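You operate a simulated robot arm through the tools that you are given. There is no shell and no other tool. Be economical: measure what you need, move in short steps, check, and stop when the job is done.

You are at the controls of a simulated robot arm. One attempt, no reset.

TASK
Fetch the green pear and set it in the tart tin. Then put the brown pear on the black oil dish.
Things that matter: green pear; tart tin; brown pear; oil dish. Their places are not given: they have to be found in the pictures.

Only the result counts: the job must be done as asked and must still hold three seconds after the hand-in. Knocking over, shifting, dropping, spilling or breaking anything else fails it.

THE ROBOT
A 7-joint arm with a two-finger parallel gripper, fixed in place. Base frame: the origin is at the foot of the arm, x ahead of it, y to its left, z up; the work surface is at about z = 0. Readings come in mm, degrees, newtons and seconds.
With the tool pointing down near the work surface it reaches from about 240 to 620 mm from the base axis. Its first joint turns from -66.0 to 66.0 degrees. Payload 2.6 kg.
The tool frame sits at the grasp point between the pads (the TCP): z along the fingers, y along the line on which they close. The tips reach 30 mm beyond it. The gripper opens to 94 mm. The fingers are 28 mm wide and 10 mm thick; the gripper's body (50 by 96 mm) begins 55 mm behind the TCP.
Orientation is that of the tool frame in the base frame, as a unit quaternion [x, y, z, w]. With the fingers straight down and closing along the base's y, the tool's x points along the base's -x, its y along +y and its z along -z.

THE INTERFACE
- The arm moves only by the tool play_rows. Its argument "plan" is a list of rows, each a list of 3 entries, a list of its own where there are three numbers: the shift along the tool's x, y, z in mm, then the turn, a rotation vector about the tool's x, y, z in degrees, then the gripper command, from -1 (fully open) to 1 (shut), values between in proportion. In form: [[[dx, dy, dz], [ax, ay, az], grip], ...]. A call has 1 to 20 rows; each row shifts and turns the commanded pose from where the row before left it, along the tool's axes as they then stand. A row lasts 0.2 s, in which the tool goes at most 50 mm and 8.6 degrees; a call with a longer step from one row to the next is refused whole, and so is a gripper value outside its range. A pose out of reach is approached as far as the arm can. The call stops where the force on the tool passes 40 N (or 10 N more than at its start, if that is more) or the arm is blocked; 0.2 s more then pass. The fingers move at their own pace (about 72 mm/s each) and stop on an object; they squeeze with about 45 N. The grip force told is the motor's: it shows also when the fingers shut on nothing. Time passes only in rows, and 0.2 s behind the last, so rows that do not move let the fingers close. The reply holds the time, the measured pose of the TCP, the force on the tool along the base axes, the opening and the grip force, in the units named above and with some noise, and new pictures: "views" is both (left out), scene, wrist or none.
- Cameras (640 x 400 px; columns grow to the right, rows downward): "scene" is fixed at [25.8, 427.6, 546.1]; the picture's right is [-0.79, -0.61, 0.00], its down [-0.40, 0.52, -0.75] and it looks along [0.46, -0.59, -0.66] (base axes); focal length 319 px, centre (320, 200). "wrist" rides on the gripper at [-37, 0, -58] in the tool frame; the picture's right is [0.00, -1.00, 0.00], its down [0.97, 0.00, -0.24] and it looks along [0.24, 0.00, 0.97] (tool axes); focal length 218 px, centre (320, 200).
- point_at(camera, pixels): for up to 12 pixels [column, row] of the newest picture of that camera ("zoom" is the newest enlarged one), the place [x, y, z] in the base frame of the surface seen there, good to about 3 mm, but the place of the scene camera against the robot may be out by one fixed shift of up to 18 mm in any direction. It takes no simulated time.
- zoom(camera, box): a new picture of the part [left, top, right, bottom] of that camera's present view, enlarged. It takes no simulated time.
- job_done(): hands the job in; it is judged then, once.

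Work in short steps. Measure before you move; look again where a grasp or a placing could have gone wrong, and mend it. You have 80 turns and 120 pictures in all, those below and enlarged ones among them. Open the gripper and draw the arm clear of the work before you hand the job in, unless the task says otherwise; then end with one line.

The tools are called after ">>>" as name(argument=value, ...) on one line, values as JSON. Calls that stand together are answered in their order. play_rows: Moves the arm, as the interface text tells. Its arguments: {"type":"object","properties":{"plan":{"type":"array"},"views":{"type":"string","enum":["both","scene","wrist","none"]}},"required":["plan"]} The other tools are called the same way: point_at (camera, pixels) gives the place of the surface under pixels of a picture; zoom (camera, box) takes an enlarged picture of a part of a camera's view; job_done () hands the job in.

At the start:

```text
t: 0.0
position: [436.1, -78.7, 245.3]
tcp_rot: [0.0, 1.0, -0.001, 0.001]
wrist_force: [-0.4, 0.0, -0.1]
grip_width: 94.2
gripper_force: 0.0
```

scene: 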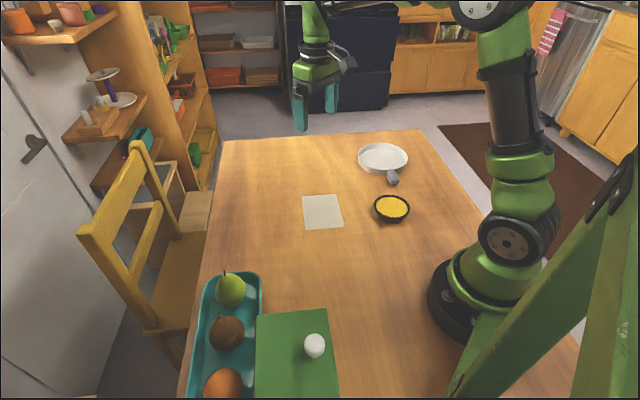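
wrist: 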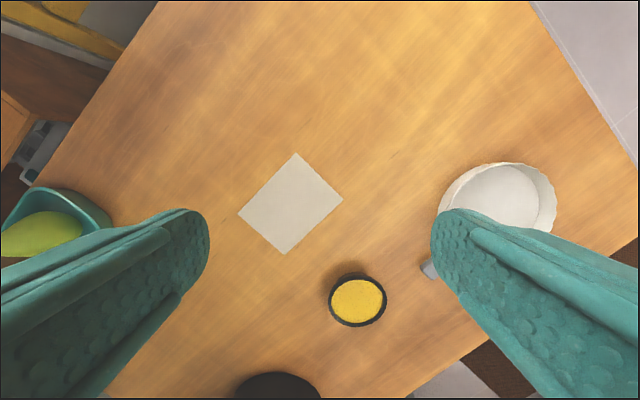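

The tray at left (230,290) holds a green pear, a brown fruit at (226,333) and an orange one; the white tin is at (383,158) and the black dish at (391,208). I'll enlarge and measure.

>>> zoom(camera="scene", box=[170, 250, 410, 400])

>>> zoom(camera="scene", box=[290, 120, 450, 240])

>>> point_at(camera="scene", pixels=[[230, 285], [230, 300], [226, 333], [224, 385], [383, 158], [391, 208], [314, 345], [290, 360], [218, 272], [258, 278], [393, 180], [215, 312]])

>>> point_at(camera="wrist", pixels=[[357, 301], [357, 275], [357, 325], [331, 300], [385, 300], [500, 200], [290, 205], [40, 235], [280, 385], [500, 165], [550, 200], [429, 269]])

```text
2.67 times, centred on (290, 325) of scene
```

zoom: 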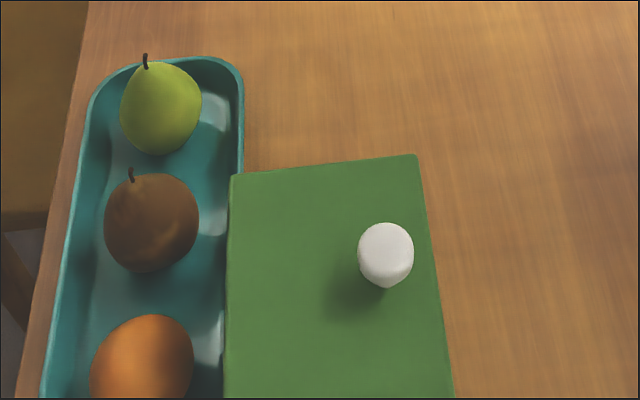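

```text
3.33 times, centred on (370, 180) of scene
```

zoom: 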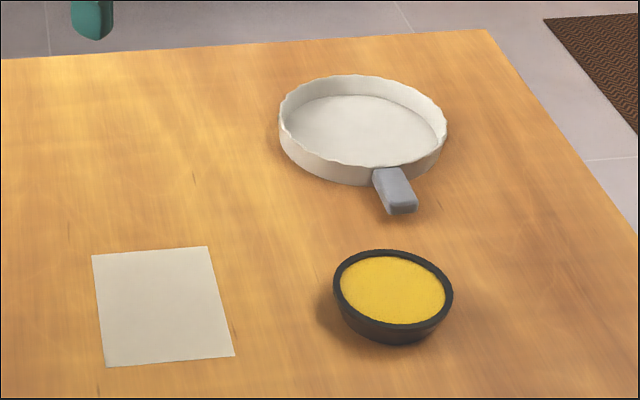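

```text
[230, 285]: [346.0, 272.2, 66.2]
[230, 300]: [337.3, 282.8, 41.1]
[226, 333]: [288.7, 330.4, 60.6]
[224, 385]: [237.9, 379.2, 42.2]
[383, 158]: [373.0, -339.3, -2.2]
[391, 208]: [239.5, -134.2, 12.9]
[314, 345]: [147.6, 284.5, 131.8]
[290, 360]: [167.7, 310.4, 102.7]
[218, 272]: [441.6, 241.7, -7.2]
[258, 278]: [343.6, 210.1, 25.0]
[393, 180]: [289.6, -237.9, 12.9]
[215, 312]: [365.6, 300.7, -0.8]
```

```text
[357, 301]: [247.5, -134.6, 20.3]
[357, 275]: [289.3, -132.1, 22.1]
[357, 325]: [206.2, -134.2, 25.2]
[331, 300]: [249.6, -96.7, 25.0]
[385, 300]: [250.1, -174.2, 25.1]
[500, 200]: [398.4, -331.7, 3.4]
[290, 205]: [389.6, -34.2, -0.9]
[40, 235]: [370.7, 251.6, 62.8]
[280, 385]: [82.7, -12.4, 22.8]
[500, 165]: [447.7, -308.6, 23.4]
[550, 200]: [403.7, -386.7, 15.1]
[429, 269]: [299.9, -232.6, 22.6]
```

The green block beside the tray is about 100 mm tall, so it is an obstacle. I move over the tray for a good wrist view.

>>> play_rows(plan=[[[12, 40, -12], [0, 0, 0], -1], [[12, 40, -12], [0, 0, 0], -1], [[12, 40, -12], [0, 0, 0], -1], [[12, 40, -12], [0, 0, 0], -1], [[12, 40, -12], [0, 0, 0], -1], [[12, 40, -12], [0, 0, 0], -1], [[12, 40, 0], [0, 0, 0], -1], [[12, 40, 0], [0, 0, 0], -1], [[5, 30, 0], [0, 0, 0], -1], [[0, 0, 0], [0, 0, 0], -1]])

```text
t: 2.2
position: [335.3, 273.4, 316.7]
tcp_rot: [0.0, 1.0, 0.0, 0.0]
wrist_force: [0.2, -1.0, 0.2]
grip_width: 93.9
gripper_force: 0.1
```

scene: 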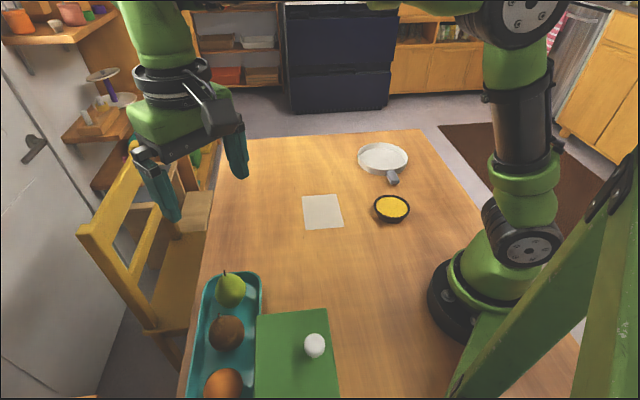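
wrist: 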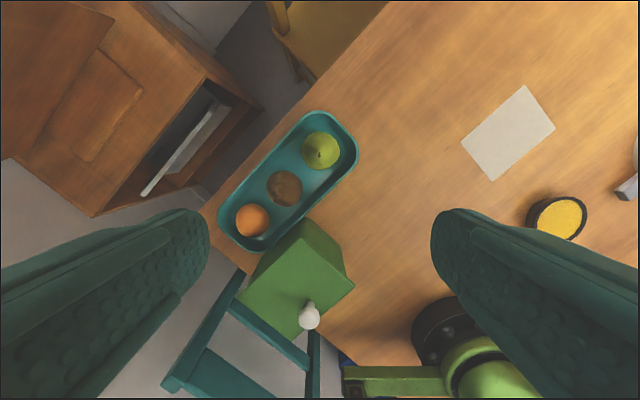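

The tray is seen from above at (288,180). I enlarge and measure the pears, the tray walls and the block.

>>> zoom(camera="wrist", box=[200, 90, 392, 210])

>>> point_at(camera="wrist", pixels=[[321, 152], [285, 188], [252, 220], [307, 217], [245, 281], [353, 284], [318, 110], [357, 152], [302, 205], [260, 165], [303, 172], [268, 206]])

```text
3.33 times, centred on (296, 150) of wrist
```

zoom: 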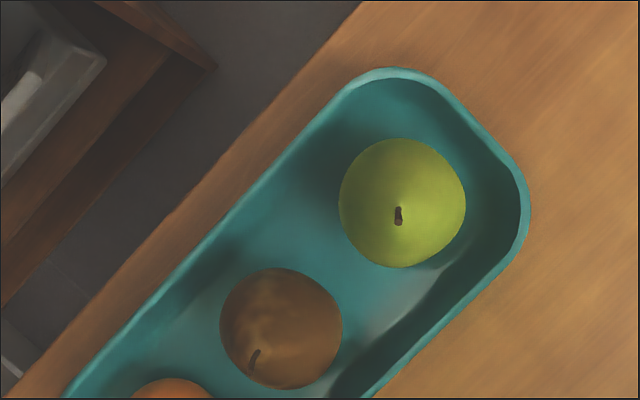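

```text
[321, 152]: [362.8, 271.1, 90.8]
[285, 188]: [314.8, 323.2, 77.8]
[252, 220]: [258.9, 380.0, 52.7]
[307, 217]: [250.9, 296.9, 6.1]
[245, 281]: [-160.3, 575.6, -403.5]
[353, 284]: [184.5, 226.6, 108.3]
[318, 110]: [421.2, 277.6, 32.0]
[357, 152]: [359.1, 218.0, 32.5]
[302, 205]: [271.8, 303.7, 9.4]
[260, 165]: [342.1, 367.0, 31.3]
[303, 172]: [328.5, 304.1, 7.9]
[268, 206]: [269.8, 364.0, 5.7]
```

Now the silhouettes of both pears in the enlarged picture.

>>> point_at(camera="zoom", pixels=[[344, 205], [461, 205], [402, 143], [402, 263], [420, 200], [225, 325], [337, 330], [280, 273], [280, 384], [295, 320], [265, 340], [430, 285]])

>>> point_at(camera="wrist", pixels=[[307, 222], [300, 228], [285, 245], [275, 255], [342, 250], [335, 255], [260, 295], [352, 140], [345, 170], [325, 200], [312, 190], [280, 152]])

```text
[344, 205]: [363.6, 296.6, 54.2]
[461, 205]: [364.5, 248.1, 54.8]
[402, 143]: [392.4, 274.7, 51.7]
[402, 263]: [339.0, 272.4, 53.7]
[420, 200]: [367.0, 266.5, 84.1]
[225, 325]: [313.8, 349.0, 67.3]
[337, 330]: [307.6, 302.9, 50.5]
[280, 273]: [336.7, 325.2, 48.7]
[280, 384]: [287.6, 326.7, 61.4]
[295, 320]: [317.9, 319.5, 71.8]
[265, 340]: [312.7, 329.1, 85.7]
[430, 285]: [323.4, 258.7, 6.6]
```

```text
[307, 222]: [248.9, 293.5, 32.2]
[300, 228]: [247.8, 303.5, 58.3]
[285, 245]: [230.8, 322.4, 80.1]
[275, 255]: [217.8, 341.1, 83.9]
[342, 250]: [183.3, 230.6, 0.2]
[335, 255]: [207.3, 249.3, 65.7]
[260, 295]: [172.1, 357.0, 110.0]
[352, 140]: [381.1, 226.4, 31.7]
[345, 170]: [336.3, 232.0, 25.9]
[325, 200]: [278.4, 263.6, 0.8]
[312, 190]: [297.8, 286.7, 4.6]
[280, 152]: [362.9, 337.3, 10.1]
```

Green pear centre ≈ (366,273), about 54 mm across; brown ≈ (312,326); the tray runs at 45° with an inner half-width of about 50 mm. I turn 45° so the fingers close across the tray, go above the green pear and part the fingers to about 70 mm.

>>> play_rows(plan=[[[-31, 0, 20], [0, 0, 0], -0.45], [[0, 0, 20], [0, 0, 7.5], -0.45], [[0, 0, 20], [0, 0, 7.5], -0.45], [[0, 0, 20], [0, 0, 7.5], -0.45], [[0, 0, 20], [0, 0, 7.5], -0.45], [[0, 0, 20], [0, 0, 7.5], -0.45], [[0, 0, 20], [0, 0, 7.5], -0.45], [[0, 0, 0], [0, 0, 0], -0.45]], views="wrist")

```text
t: 4.0
position: [366.5, 271.7, 175.6]
tcp_rot: [0.384, 0.923, 0.0, 0.001]
wrist_force: [0.0, 0.4, -0.1]
grip_width: 68.3
gripper_force: 0.0
```

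wrist: 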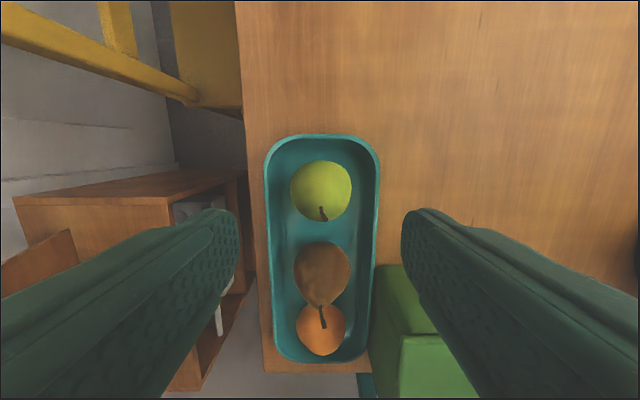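

The pear sits centred at column 321. I check centre and walls from here.

>>> point_at(camera="wrist", pixels=[[294, 190], [348, 190], [321, 165], [321, 217], [268, 190], [377, 190], [320, 137], [282, 190], [365, 190], [298, 275], [346, 275], [323, 244]])

```text
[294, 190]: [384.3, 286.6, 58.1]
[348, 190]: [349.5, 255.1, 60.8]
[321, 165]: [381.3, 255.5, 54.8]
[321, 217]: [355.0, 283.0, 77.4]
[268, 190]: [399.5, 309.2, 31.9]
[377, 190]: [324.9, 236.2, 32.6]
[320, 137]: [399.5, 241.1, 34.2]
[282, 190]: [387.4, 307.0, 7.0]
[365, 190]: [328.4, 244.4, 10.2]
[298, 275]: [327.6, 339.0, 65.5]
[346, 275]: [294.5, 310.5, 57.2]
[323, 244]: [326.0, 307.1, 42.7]
```

Centred within 1–2 mm. I descend to TCP z≈50 (tips ≈20, above the tray floor at 8).

>>> play_rows(plan=[[[0, 0, 25], [0, 0, 0], -0.42], [[0, 0, 25], [0, 0, 0], -0.42], [[0, 0, 25], [0, 0, 0], -0.42], [[0, 0, 25], [0, 0, 0], -0.42], [[0, 0, 15], [0, 0, 0], -0.42], [[0, 0, 10], [0, 0, 0], -0.42], [[0, 0, 0], [0, 0, 0], -0.42]])

```text
t: 5.6
position: [368.1, 271.7, 51.6]
tcp_rot: [0.382, 0.924, 0.0, 0.0]
wrist_force: [-0.4, 0.3, 0.2]
grip_width: 66.8
gripper_force: 0.0
```

scene: 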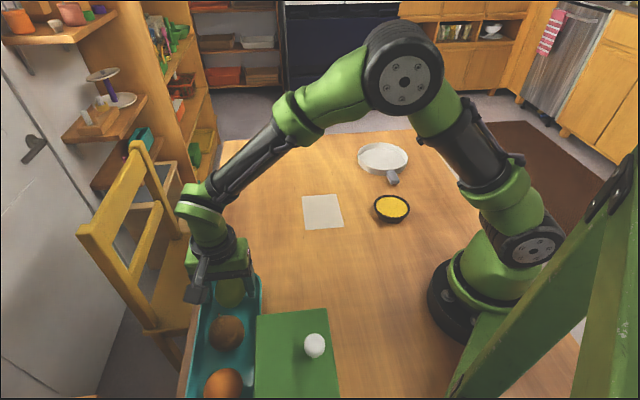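
wrist: 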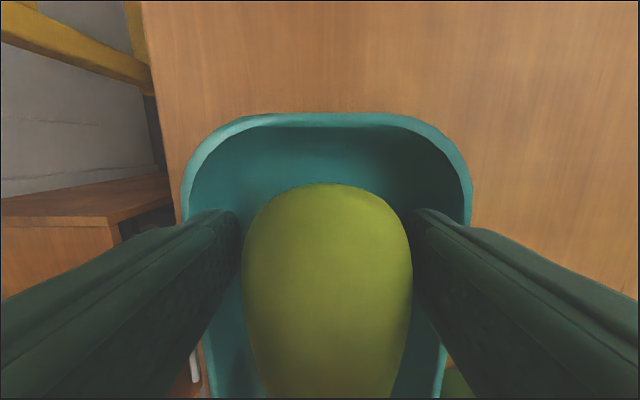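

Fingers straddle the pear inside the tray walls. Closing.

>>> play_rows(plan=[[[0, 0, 0], [0, 0, 0], 0.2], [[0, 0, 0], [0, 0, 0], 1], [[0, 0, 0], [0, 0, 0], 1], [[0, 0, 0], [0, 0, 0], 1]], views="wrist")

```text
t: 6.6
position: [366.9, 271.5, 51.8]
tcp_rot: [0.383, 0.924, 0.0, 0.0]
wrist_force: [0.4, -0.1, -0.2]
grip_width: 55.1
gripper_force: 45.0
```

wrist: 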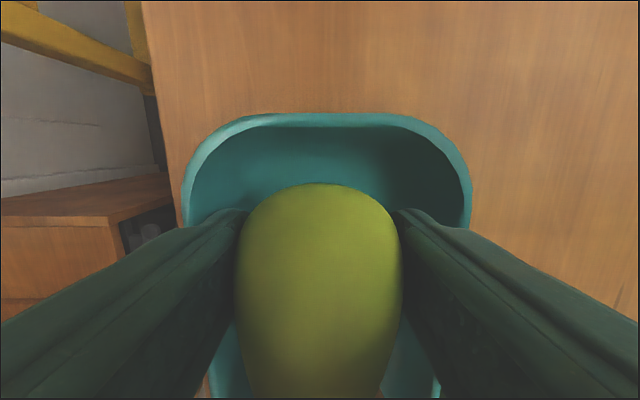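

Held at 55 mm with 45 N. Lifting straight up.

>>> play_rows(plan=[[[0, 0, -8], [0, 0, 0], 1], [[0, 0, -15], [0, 0, 0], 1], [[0, 0, -25], [0, 0, 0], 1], [[0, 0, -30], [0, 0, 0], 1], [[0, 0, -30], [0, 0, 0], 1], [[0, 0, -30], [0, 0, 0], 1], [[0, 0, -30], [0, 0, 0], 1], [[0, 0, 0], [0, 0, 0], 1]])

>>> point_at(camera="scene", pixels=[[383, 144], [360, 157], [407, 157], [383, 155], [383, 160], [383, 165], [391, 172], [397, 182], [391, 208], [376, 208], [409, 210], [391, 197]])

```text
t: 8.4
position: [366.5, 272.6, 220.5]
tcp_rot: [0.382, 0.924, 0.0, 0.0]
wrist_force: [0.6, -0.1, -1.2]
grip_width: 55.2
gripper_force: 45.3
```

scene: 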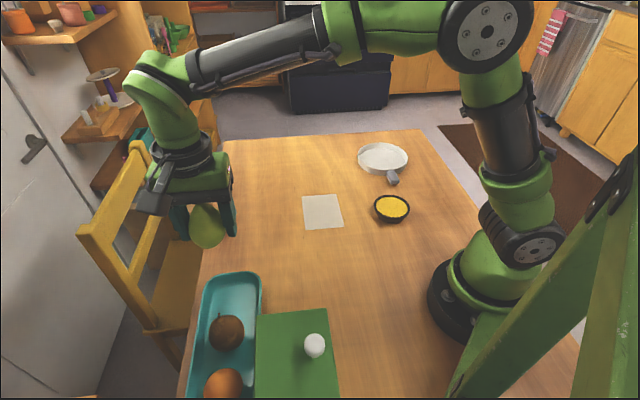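
wrist: 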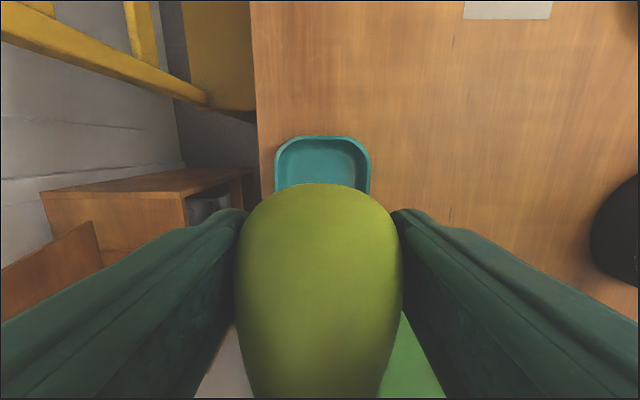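

```text
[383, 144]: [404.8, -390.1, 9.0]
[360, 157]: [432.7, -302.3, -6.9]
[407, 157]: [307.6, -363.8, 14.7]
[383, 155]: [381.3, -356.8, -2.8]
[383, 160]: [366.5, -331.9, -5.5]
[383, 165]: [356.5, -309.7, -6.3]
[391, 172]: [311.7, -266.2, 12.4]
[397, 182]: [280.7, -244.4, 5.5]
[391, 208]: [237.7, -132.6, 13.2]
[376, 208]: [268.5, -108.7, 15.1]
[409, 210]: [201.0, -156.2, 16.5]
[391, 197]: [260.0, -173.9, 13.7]
```

Pear is held clear. I turn back 45°, then travel along -y to about y=-130 to measure the tin from the wrist.

>>> play_rows(plan=[[[0, 0, 0], [0, 0, -7.5], 1], [[0, 0, 0], [0, 0, -7.5], 1], [[0, 0, 0], [0, 0, -7.5], 1], [[0, 0, 0], [0, 0, -7.5], 1], [[0, 0, 0], [0, 0, -7.5], 1], [[0, 0, 0], [0, 0, -7.5], 1], [[0, -20, 0], [0, 0, 0], 1], [[0, -38, 0], [0, 0, 0], 1], [[0, -38, 0], [0, 0, 0], 1], [[0, -38, 0], [0, 0, 0], 1], [[0, -38, 0], [0, 0, 0], 1], [[0, -38, 0], [0, 0, 0], 1], [[0, -38, 0], [0, 0, 0], 1], [[0, -38, 0], [0, 0, 0], 1], [[0, -38, 0], [0, 0, 0], 1], [[0, -38, 0], [0, 0, 0], 1], [[0, -25, 0], [0, 0, 0], 1], [[0, -12, 0], [0, 0, 0], 1], [[0, 0, 0], [0, 0, 0], 1]], views="wrist")

```text
t: 12.4
position: [368.8, -127.1, 218.3]
tcp_rot: [0.0, 1.0, 0.0, 0.0]
wrist_force: [0.6, -0.2, -0.6]
grip_width: 55.0
gripper_force: 44.9
```

wrist: 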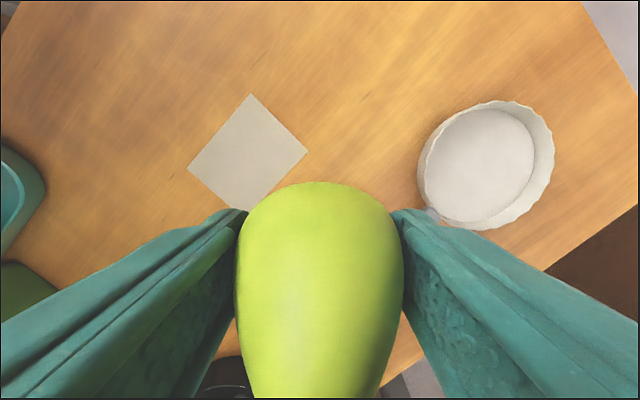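

The tin is fully visible near (485,163). I measure its rim and floor.

>>> point_at(camera="wrist", pixels=[[500, 103], [421, 170], [550, 155], [470, 228], [480, 155], [527, 150], [428, 165], [490, 110], [480, 200], [435, 130], [545, 120], [520, 217]])

```text
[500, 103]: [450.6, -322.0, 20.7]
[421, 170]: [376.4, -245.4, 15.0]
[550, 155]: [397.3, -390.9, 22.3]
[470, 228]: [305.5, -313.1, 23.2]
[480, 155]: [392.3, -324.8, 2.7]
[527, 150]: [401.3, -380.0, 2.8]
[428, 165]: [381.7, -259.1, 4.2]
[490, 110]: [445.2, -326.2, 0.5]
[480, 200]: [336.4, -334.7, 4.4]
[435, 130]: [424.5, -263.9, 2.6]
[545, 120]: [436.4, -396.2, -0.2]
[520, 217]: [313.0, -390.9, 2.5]
```

Tin centre ≈ (379,-321), floor z≈3, radius ≈72. I move over it and descend to TCP z≈70.

>>> play_rows(plan=[[[-10, -30, 0], [0, 0, 0], 1], [[0, -38, 0], [0, 0, 0], 1], [[0, -38, 0], [0, 0, 0], 1], [[0, -38, 0], [0, 0, 0], 1], [[0, -30, 0], [0, 0, 0], 1], [[0, -20, 0], [0, 0, 0], 1], [[0, 0, 20], [0, 0, 0], 1], [[0, 0, 30], [0, 0, 0], 1], [[0, 0, 30], [0, 0, 0], 1], [[0, 0, 30], [0, 0, 0], 1], [[0, 0, 25], [0, 0, 0], 1], [[0, 0, 13], [0, 0, 0], 1], [[0, 0, 0], [0, 0, 0], 1]])

```text
t: 15.2
position: [378.3, -322.2, 73.0]
tcp_rot: [0.0, 1.0, 0.0, 0.001]
wrist_force: [-0.5, 0.3, -2.3]
grip_width: 54.7
gripper_force: 44.6
```

scene: 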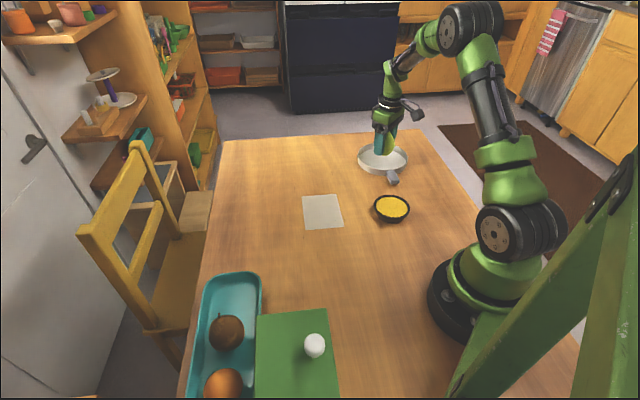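
wrist: 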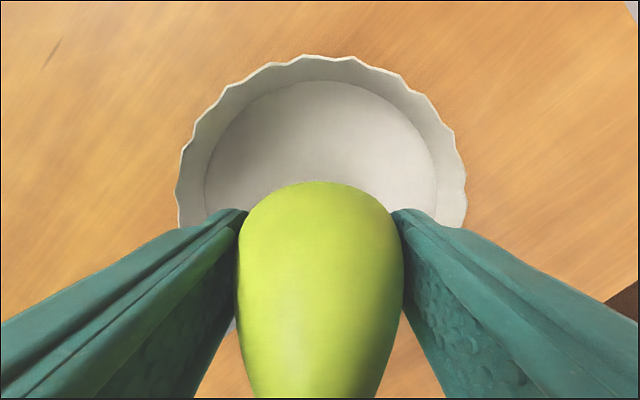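

Centred in the tin. I lower the last ~22 mm slowly, watching the force.

>>> play_rows(plan=[[[0, 0, 8], [0, 0, 0], 1], [[0, 0, 6], [0, 0, 0], 1], [[0, 0, 4], [0, 0, 0], 1], [[0, 0, 3], [0, 0, 0], 1], [[0, 0, 0], [0, 0, 0], 1]], views="wrist")

```text
t: 16.4
position: [375.5, -321.0, 49.9]
tcp_rot: [0.0, 1.0, 0.0, 0.0]
wrist_force: [0.1, 0.8, -1.3]
grip_width: 54.8
gripper_force: 45.0
```

wrist: 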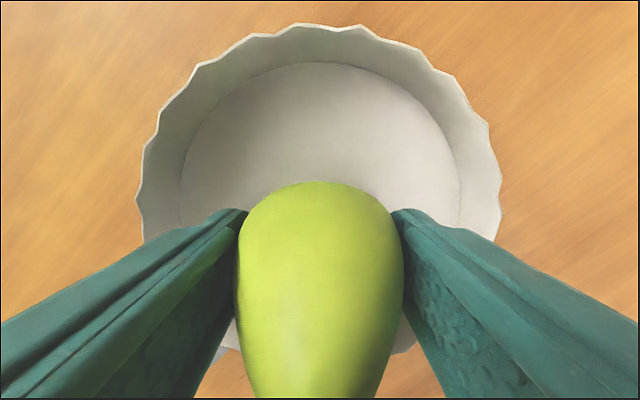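

No contact force yet, so I go on in 1 mm steps.

>>> play_rows(plan=[[[0, 0, 1], [0, 0, 0], 1], [[0, 0, 1], [0, 0, 0], 1], [[0, 0, 0], [0, 0, 0], 1]], views="none")

```text
t: 17.2
position: [376.9, -322.8, 49.7]
tcp_rot: [0.001, 1.0, 0.0, 0.001]
wrist_force: [-7.2, 5.0, 20.6]
grip_width: 54.7
gripper_force: 44.6
```

Contact (20 N). I ease up 1 mm and open gently to about 75 mm.

>>> play_rows(plan=[[[0, 0, -1], [0, 0, 0], 1], [[0, 0, 0], [0, 0, 0], -0.2], [[0, 0, 0], [0, 0, 0], -0.4], [[0, 0, 0], [0, 0, 0], -0.6], [[0, 0, 0], [0, 0, 0], -0.6]])

```text
t: 18.4
position: [376.8, -323.1, 49.7]
tcp_rot: [0.0, 1.0, 0.0, 0.0]
wrist_force: [0.9, 0.3, 0.2]
grip_width: 75.0
gripper_force: 0.0
```

scene: 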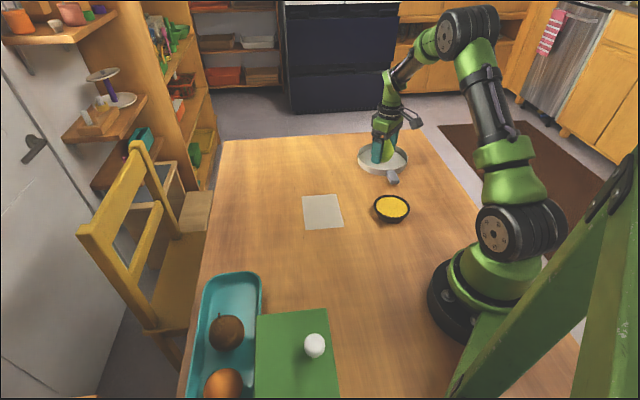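
wrist: 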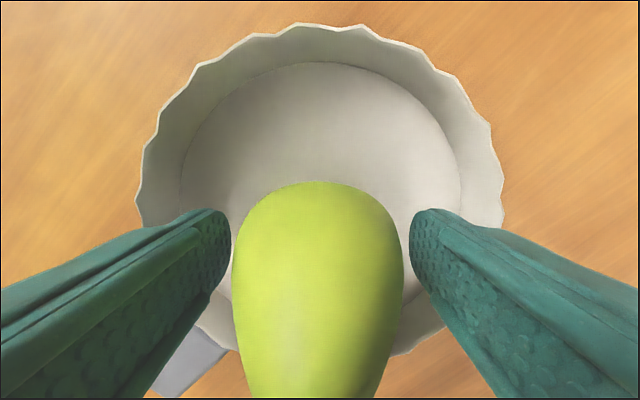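

The pear stands upright and free. I raise straight up and look.

>>> play_rows(plan=[[[0, 0, -10], [0, 0, 0], -0.6], [[0, 0, -20], [0, 0, 0], -0.6], [[0, 0, -30], [0, 0, 0], -0.6], [[0, 0, -35], [0, 0, 0], -0.6], [[0, 0, -40], [0, 0, 0], -0.6], [[0, 0, -40], [0, 0, 0], -0.6], [[0, 0, 0], [0, 0, 0], -0.6]])

```text
t: 20.0
position: [376.6, -324.6, 224.4]
tcp_rot: [-0.001, 1.0, 0.0, 0.0]
wrist_force: [-0.8, -0.4, 0.4]
grip_width: 75.1
gripper_force: 0.2
```

scene: 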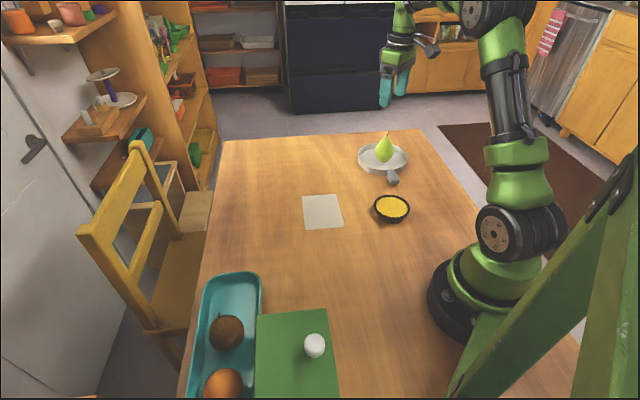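
wrist: 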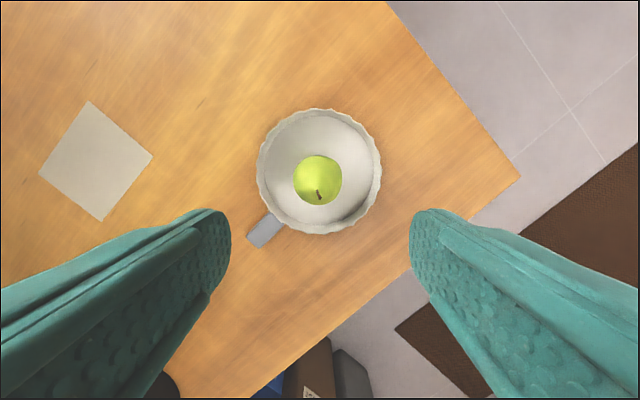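

The green pear stands in the tin. I travel back over the tray.

>>> play_rows(plan=[[[0, 20, 0], [0, 0, 0], -0.45], [[3, 38, 0], [0, 0, 0], -0.45], [[3, 38, 0], [0, 0, 0], -0.45], [[3, 38, 0], [0, 0, 0], -0.45], [[3, 38, 0], [0, 0, 0], -0.45], [[3, 38, 0], [0, 0, 0], -0.45], [[3, 38, 0], [0, 0, 0], -0.45], [[3, 38, 0], [0, 0, 0], -0.45], [[3, 38, 0], [0, 0, 0], -0.45], [[3, 38, 0], [0, 0, 0], -0.45], [[3, 38, 0], [0, 0, 0], -0.45], [[3, 38, 0], [0, 0, 0], -0.45], [[3, 38, 0], [0, 0, 0], -0.45], [[3, 38, 0], [0, 0, 0], -0.45], [[3, 38, 0], [0, 0, 0], -0.45], [[3, 38, 0], [0, 0, 0], -0.45], [[3, 38, 0], [0, 0, 0], -0.45], [[0, 20, 0], [0, 0, 0], -0.45], [[0, 0, 0], [0, 0, 0], -0.45]], views="none")

>>> play_rows(plan=[[[0, 0, 0], [0, 0, 7.5], -0.45], [[0, 0, 0], [0, 0, 7.5], -0.45], [[0, 0, 0], [0, 0, 7.5], -0.45], [[0, 0, 0], [0, 0, 7.5], -0.45], [[0, 0, 0], [0, 0, 7.5], -0.45], [[0, 0, 0], [0, 0, 7.5], -0.45], [[0, 0, 0], [0, 0, 0], -0.45]], views="wrist")

```text
t: 24.0
position: [328.9, 325.3, 224.1]
tcp_rot: [0.001, 1.0, 0.0, -0.001]
wrist_force: [0.8, 0.2, 0.2]
grip_width: 67.9
gripper_force: 0.1
```

```text
t: 25.6
position: [328.6, 326.6, 223.7]
tcp_rot: [0.383, 0.924, 0.0, 0.001]
wrist_force: [-0.1, -0.1, -0.5]
grip_width: 68.1
gripper_force: 0.1
```

wrist: 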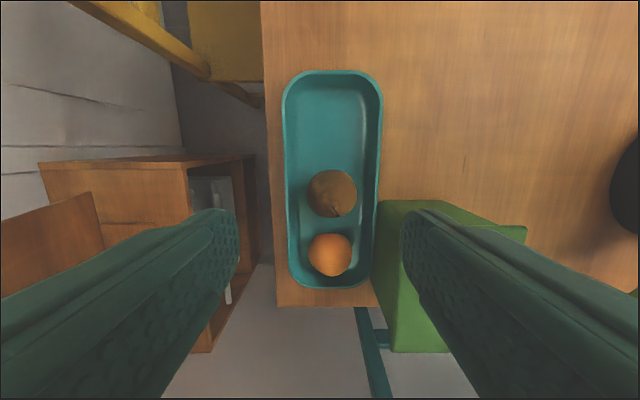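

>>> zoom(camera="wrist", box=[252, 150, 412, 250])

>>> point_at(camera="wrist", pixels=[[310, 193], [354, 193], [332, 173], [333, 214], [286, 193], [380, 193], [332, 190], [331, 236], [331, 272], [376, 240], [384, 205], [334, 205]])

```text
4.00 times, centred on (332, 200) of wrist
```

zoom: 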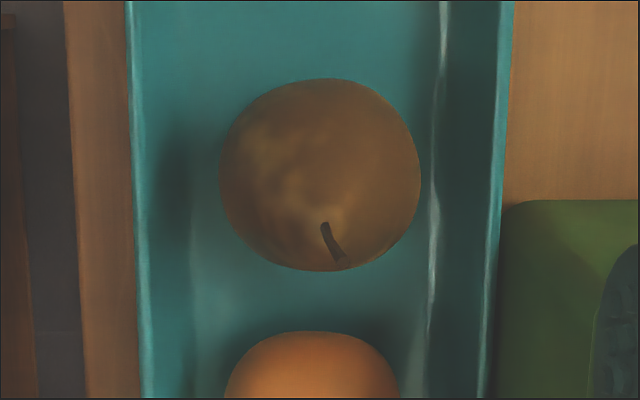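

```text
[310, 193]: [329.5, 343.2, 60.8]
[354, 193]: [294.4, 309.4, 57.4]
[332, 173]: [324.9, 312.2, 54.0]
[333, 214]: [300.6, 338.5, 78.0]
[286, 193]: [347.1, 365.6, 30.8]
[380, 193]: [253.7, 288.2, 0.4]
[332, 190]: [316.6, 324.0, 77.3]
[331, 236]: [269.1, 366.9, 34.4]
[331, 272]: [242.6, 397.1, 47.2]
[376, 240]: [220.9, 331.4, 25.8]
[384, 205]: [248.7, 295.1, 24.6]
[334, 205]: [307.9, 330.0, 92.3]
```

Brown pear centre ≈ (309,329), same height as the green one; wall centre line matches. I shift over it and descend partway.

>>> play_rows(plan=[[[15.4, -11.8, 0], [0, 0, 0], -0.43], [[0, 0, 20], [0, 0, 0], -0.43], [[0, 0, 30], [0, 0, 0], -0.43], [[0, 0, 30], [0, 0, 0], -0.43], [[0, 0, 20], [0, 0, 0], -0.43], [[0, 0, 0], [0, 0, 0], -0.43]])

```text
t: 27.0
position: [311.0, 328.3, 124.5]
tcp_rot: [0.383, 0.924, 0.001, 0.0]
wrist_force: [-0.2, -0.9, -0.1]
grip_width: 67.3
gripper_force: 0.2
```

scene: 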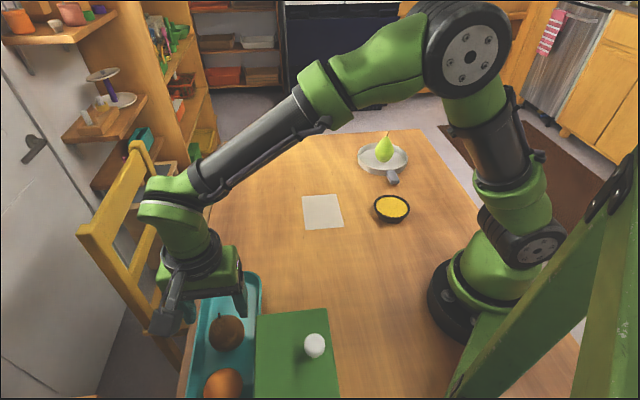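
wrist: 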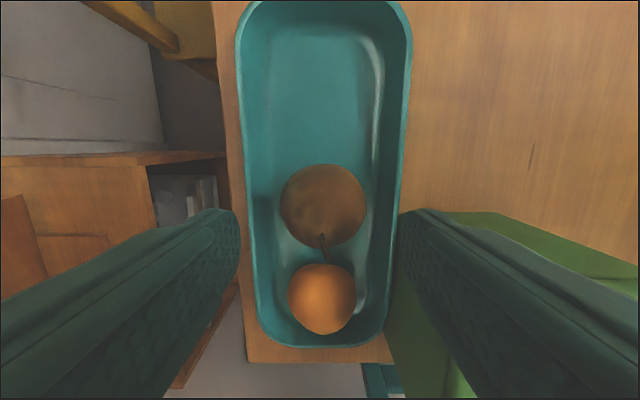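

Pear at column 323, tray walls centred about column 325: I shift 2 mm toward tool -y and descend to z≈50.

>>> play_rows(plan=[[[0, -2, 20], [0, 0, 0], -0.43], [[0, 0, 20], [0, 0, 0], -0.43], [[0, 0, 17], [0, 0, 0], -0.43], [[0, 0, 10], [0, 0, 0], -0.43], [[0, 0, 6], [0, 0, 0], -0.43], [[0, 0, 0], [0, 0, 0], -0.43]])

```text
t: 28.4
position: [308.1, 328.5, 51.1]
tcp_rot: [0.383, 0.924, 0.0, 0.0]
wrist_force: [-0.3, -0.3, 0.7]
grip_width: 67.0
gripper_force: 0.1
```

scene: 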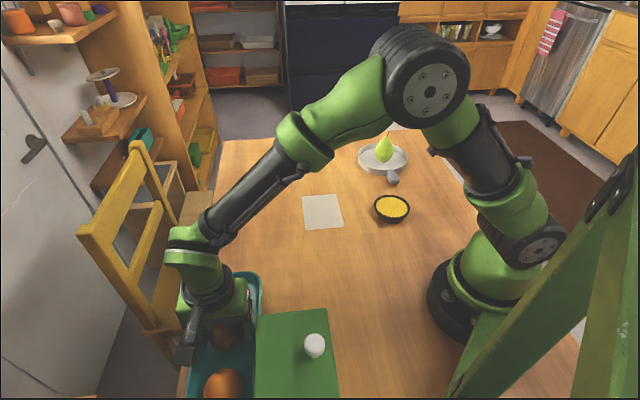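
wrist: 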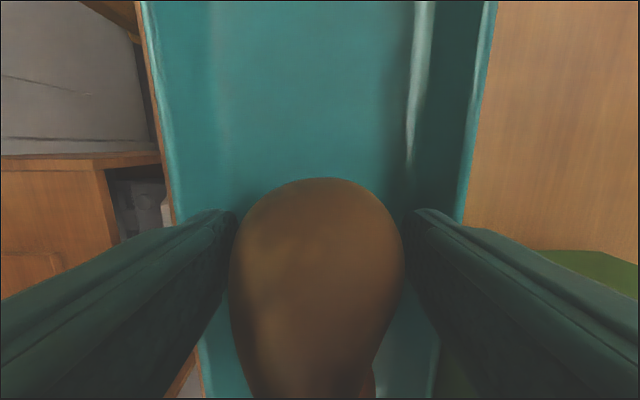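

The brown pear is between the fingers. Closing, then a first short lift.

>>> play_rows(plan=[[[0, 0, 0], [0, 0, 0], 0.1], [[0, 0, 0], [0, 0, 0], 1], [[0, 0, 0], [0, 0, 0], 1], [[0, 0, 0], [0, 0, 0], 1], [[0, 0, -6], [0, 0, 0], 1], [[0, 0, -10], [0, 0, 0], 1], [[0, 0, 0], [0, 0, 0], 1]])

```text
t: 30.0
position: [308.6, 328.9, 69.0]
tcp_rot: [0.383, 0.924, 0.0, -0.001]
wrist_force: [0.7, 0.0, -1.3]
grip_width: 55.0
gripper_force: 45.4
```

scene: 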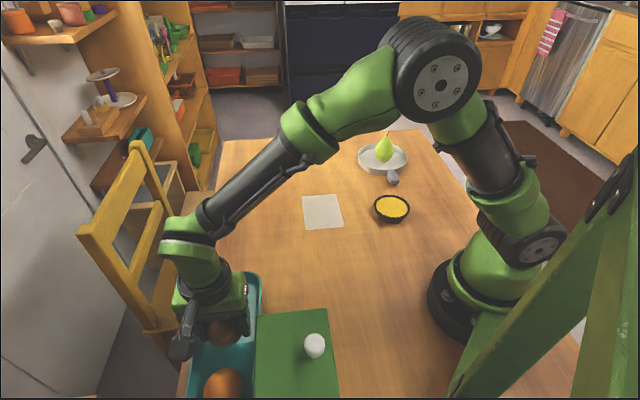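
wrist: 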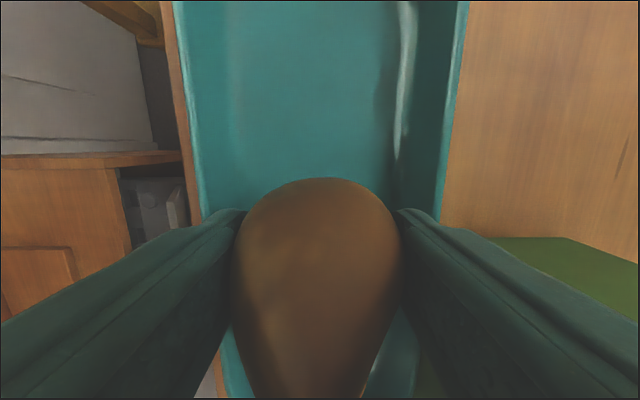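

Held at 55 mm, and nothing else moved. I lift to z≈230, turn back 45° and start across.

>>> play_rows(plan=[[[0, 0, -15], [0, 0, 0], 1], [[0, 0, -30], [0, 0, 0], 1], [[0, 0, -30], [0, 0, 0], 1], [[0, 0, -30], [0, 0, 0], 1], [[0, 0, -30], [0, 0, 0], 1], [[0, 0, -25], [0, 0, 0], 1], [[0, 0, 0], [0, 0, -7.5], 1], [[0, 0, 0], [0, 0, -7.5], 1], [[0, 0, 0], [0, 0, -7.5], 1], [[0, 0, 0], [0, 0, -7.5], 1], [[0, 0, 0], [0, 0, -7.5], 1], [[0, 0, 0], [0, 0, -7.5], 1], [[0, 0, 0], [0, 0, 0], 1]], views="none")

>>> play_rows(plan=[[[-8, -20, 0], [0, 0, 0], 1], [[-8, -36, 0], [0, 0, 0], 1], [[-8, -36, 0], [0, 0, 0], 1], [[-8, -36, 0], [0, 0, 0], 1], [[-8, -36, 0], [0, 0, 0], 1], [[-8, -36, 0], [0, 0, 0], 1], [[-8, -36, 0], [0, 0, 0], 1], [[-8, -36, 0], [0, 0, 0], 1], [[-8, -30, 0], [0, 0, 0], 1], [[0, -20, 0], [0, 0, 0], 1], [[0, 0, 0], [0, 0, 0], 1]], views="both")

```text
t: 32.8
position: [308.2, 327.8, 228.2]
tcp_rot: [-0.001, 1.0, 0.0, 0.0]
wrist_force: [0.2, -0.7, -1.6]
grip_width: 54.9
gripper_force: 44.7
```

```text
t: 35.2
position: [379.2, 5.1, 227.8]
tcp_rot: [-0.001, 1.0, 0.0, 0.0]
wrist_force: [0.4, -0.5, -1.2]
grip_width: 55.0
gripper_force: 44.2
```

scene: 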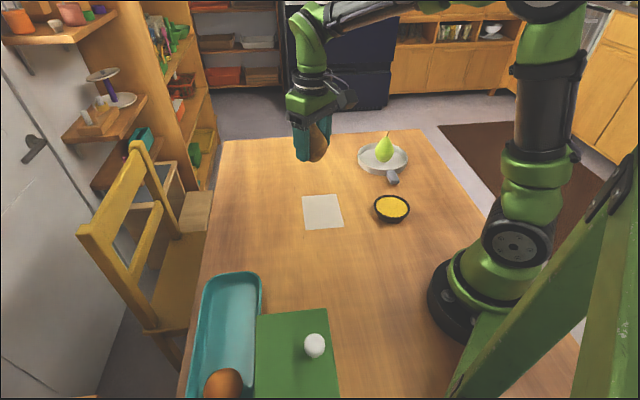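
wrist: 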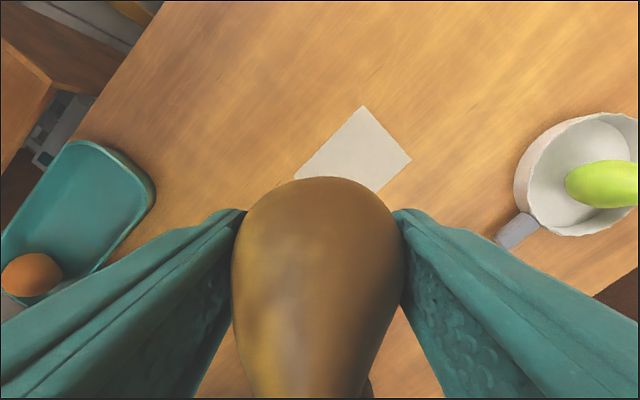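

The way is clear. I move over the dish centre (248,-135) at the same height.

>>> play_rows(plan=[[[15, -16, 0], [0, 0, 0], 1], [[22, -24, 0], [0, 0, 0], 1], [[22, -24, 0], [0, 0, 0], 1], [[22, -24, 0], [0, 0, 0], 1], [[22, -24, 0], [0, 0, 0], 1], [[18, -18, 0], [0, 0, 0], 1], [[10, -10, 0], [0, 0, 0], 1], [[0, 0, 0], [0, 0, 0], 1]])

```text
t: 37.0
position: [249.1, -134.5, 227.0]
tcp_rot: [0.0, 1.0, 0.0, 0.0]
wrist_force: [0.4, -0.1, -1.7]
grip_width: 55.0
gripper_force: 45.2
```

scene: 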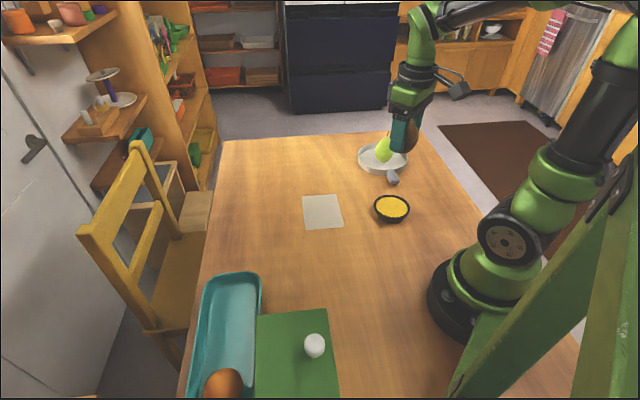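
wrist: 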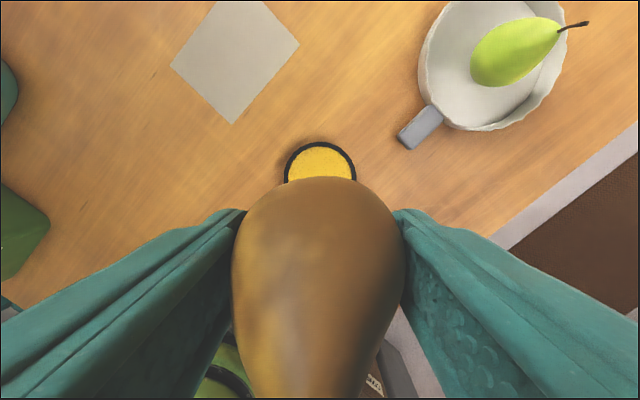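

Dish centred at column 320. I descend to TCP z≈85 (pear bottom ≈40, rim 25).

>>> play_rows(plan=[[[0, 0, 20], [0, 0, 0], 1], [[0, 0, 30], [0, 0, 0], 1], [[0, 0, 30], [0, 0, 0], 1], [[0, 0, 30], [0, 0, 0], 1], [[0, 0, 20], [0, 0, 0], 1], [[0, 0, 12], [0, 0, 0], 1], [[0, 0, 0], [0, 0, 0], 1]])

>>> point_at(camera="wrist", pixels=[[320, 100], [320, 120], [320, 140], [280, 160], [360, 160]])

```text
t: 38.6
position: [249.2, -135.1, 84.5]
tcp_rot: [0.0, 1.0, 0.0, 0.0]
wrist_force: [-1.0, 0.0, -1.3]
grip_width: 55.0
gripper_force: 44.6
```

scene: 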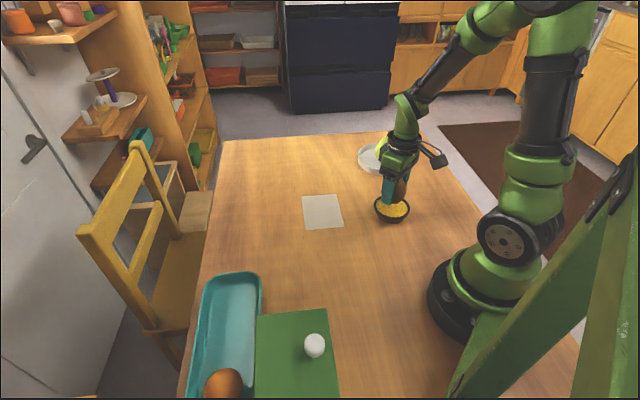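
wrist: 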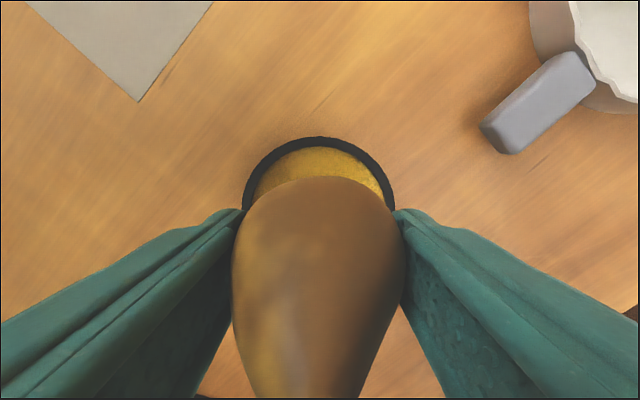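

```text
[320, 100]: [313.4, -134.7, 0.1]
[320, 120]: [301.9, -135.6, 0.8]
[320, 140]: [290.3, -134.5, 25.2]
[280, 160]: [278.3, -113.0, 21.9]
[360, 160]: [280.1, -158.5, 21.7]
```

Rim's far edge at x=290 agrees with the centre. I lower in small steps; contact is expected near z≈65.

>>> play_rows(plan=[[[0, 0, 7], [0, 0, 0], 1], [[0, 0, 5], [0, 0, 0], 1], [[0, 0, 3], [0, 0, 0], 1], [[0, 0, 2], [0, 0, 0], 1], [[0, 0, 0], [0, 0, 0], 1]], views="none")

```text
t: 39.8
position: [249.9, -134.6, 68.5]
tcp_rot: [0.0, 1.0, 0.0, 0.0]
wrist_force: [-0.2, 0.4, -1.3]
grip_width: 54.7
gripper_force: 45.3
```

>>> play_rows(plan=[[[0, 0, 1], [0, 0, 0], 1], [[0, 0, 1], [0, 0, 0], 1], [[0, 0, 0], [0, 0, 0], 1]], views="none")

```text
t: 40.6
position: [249.1, -133.6, 66.3]
tcp_rot: [0.0, 1.0, 0.0, 0.001]
wrist_force: [-9.8, 1.7, 28.4]
grip_width: 54.9
gripper_force: 44.6
```

Contact with the oil surface (28 N). I ease up by 1 mm and check.

>>> play_rows(plan=[[[0, 0, -1], [0, 0, 0], 1], [[0, 0, 0], [0, 0, 0], 1]], views="both")

```text
t: 41.2
position: [249.3, -134.4, 66.8]
tcp_rot: [0.0, 1.0, 0.0, 0.0]
wrist_force: [0.1, -0.3, 1.5]
grip_width: 55.0
gripper_force: 45.3
```

scene: 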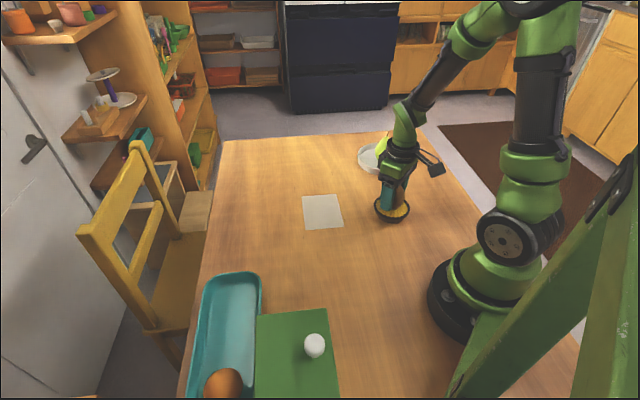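
wrist: 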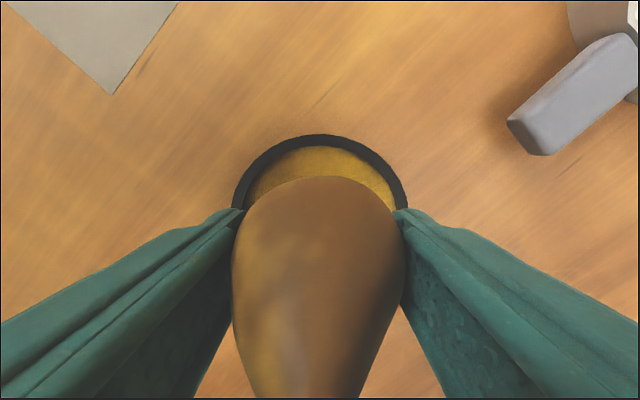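

The pear just touches the surface (1.5 N) and is upright and centred. I open slowly in small increments.

>>> play_rows(plan=[[[0, 0, 0], [0, 0, 0], -0.2], [[0, 0, 0], [0, 0, 0], -0.25], [[0, 0, 0], [0, 0, 0], -0.35], [[0, 0, 0], [0, 0, 0], -0.5], [[0, 0, 0], [0, 0, 0], -0.6], [[0, 0, 0], [0, 0, 0], -0.6]])

```text
t: 42.6
position: [249.4, -133.9, 66.9]
tcp_rot: [0.0, 1.0, 0.0, 0.0]
wrist_force: [-0.2, -0.6, -0.2]
grip_width: 75.0
gripper_force: 0.1
```

scene: 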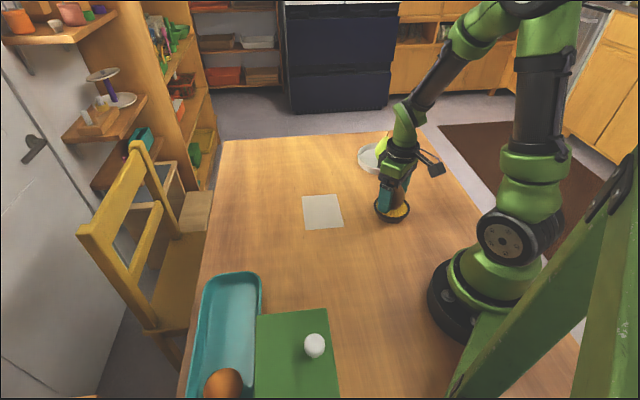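
wrist: 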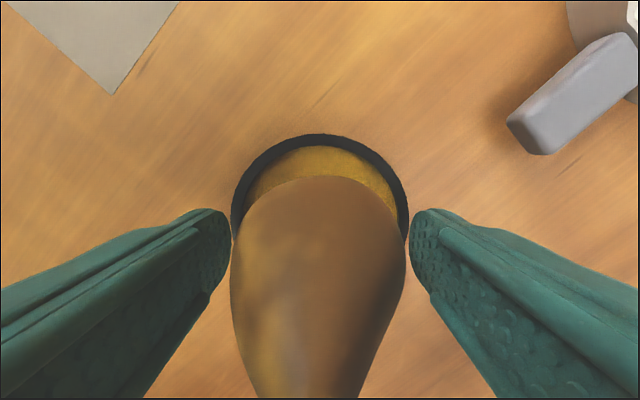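

The pear stays put with the fingers clear. I withdraw straight up.

>>> play_rows(plan=[[[0, 0, -8], [0, 0, 0], -0.6], [[0, 0, -20], [0, 0, 0], -0.6], [[0, 0, -30], [0, 0, 0], -0.6], [[0, 0, -35], [0, 0, 0], -0.6], [[0, 0, -40], [0, 0, 0], -0.6], [[0, 0, -40], [0, 0, 0], -0.6], [[-20, 0, 0], [0, 0, 0], -1], [[-35, 20, 0], [0, 0, 0], -1], [[-40, 30, 0], [0, 0, 0], -1], [[-35, 30, 0], [0, 0, 0], -1], [[0, 0, 0], [0, 0, 0], -1]])

```text
t: 45.0
position: [377.5, -53.2, 238.7]
tcp_rot: [0.0, 1.0, 0.0, 0.0]
wrist_force: [-1.0, 0.5, 0.6]
grip_width: 94.0
gripper_force: 0.1
```

scene: 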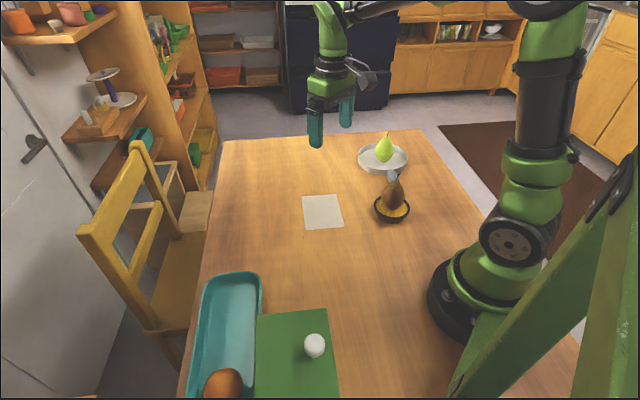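
wrist: 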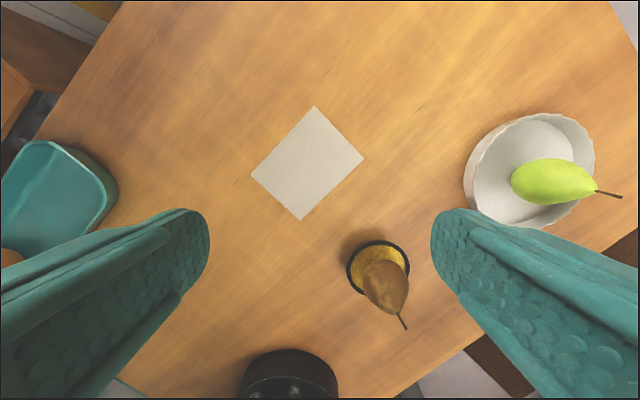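

The green pear stands in the tin at (384,150) and the brown pear on the dish at (391,195). The arm is clear and everything else is where it was, so I hand in.

>>> job_done()

```text
The job is handed in.
```

The green pear is in the tart tin and the brown pear is on the black oil dish; the arm is clear with the gripper open, and the job is handed in.
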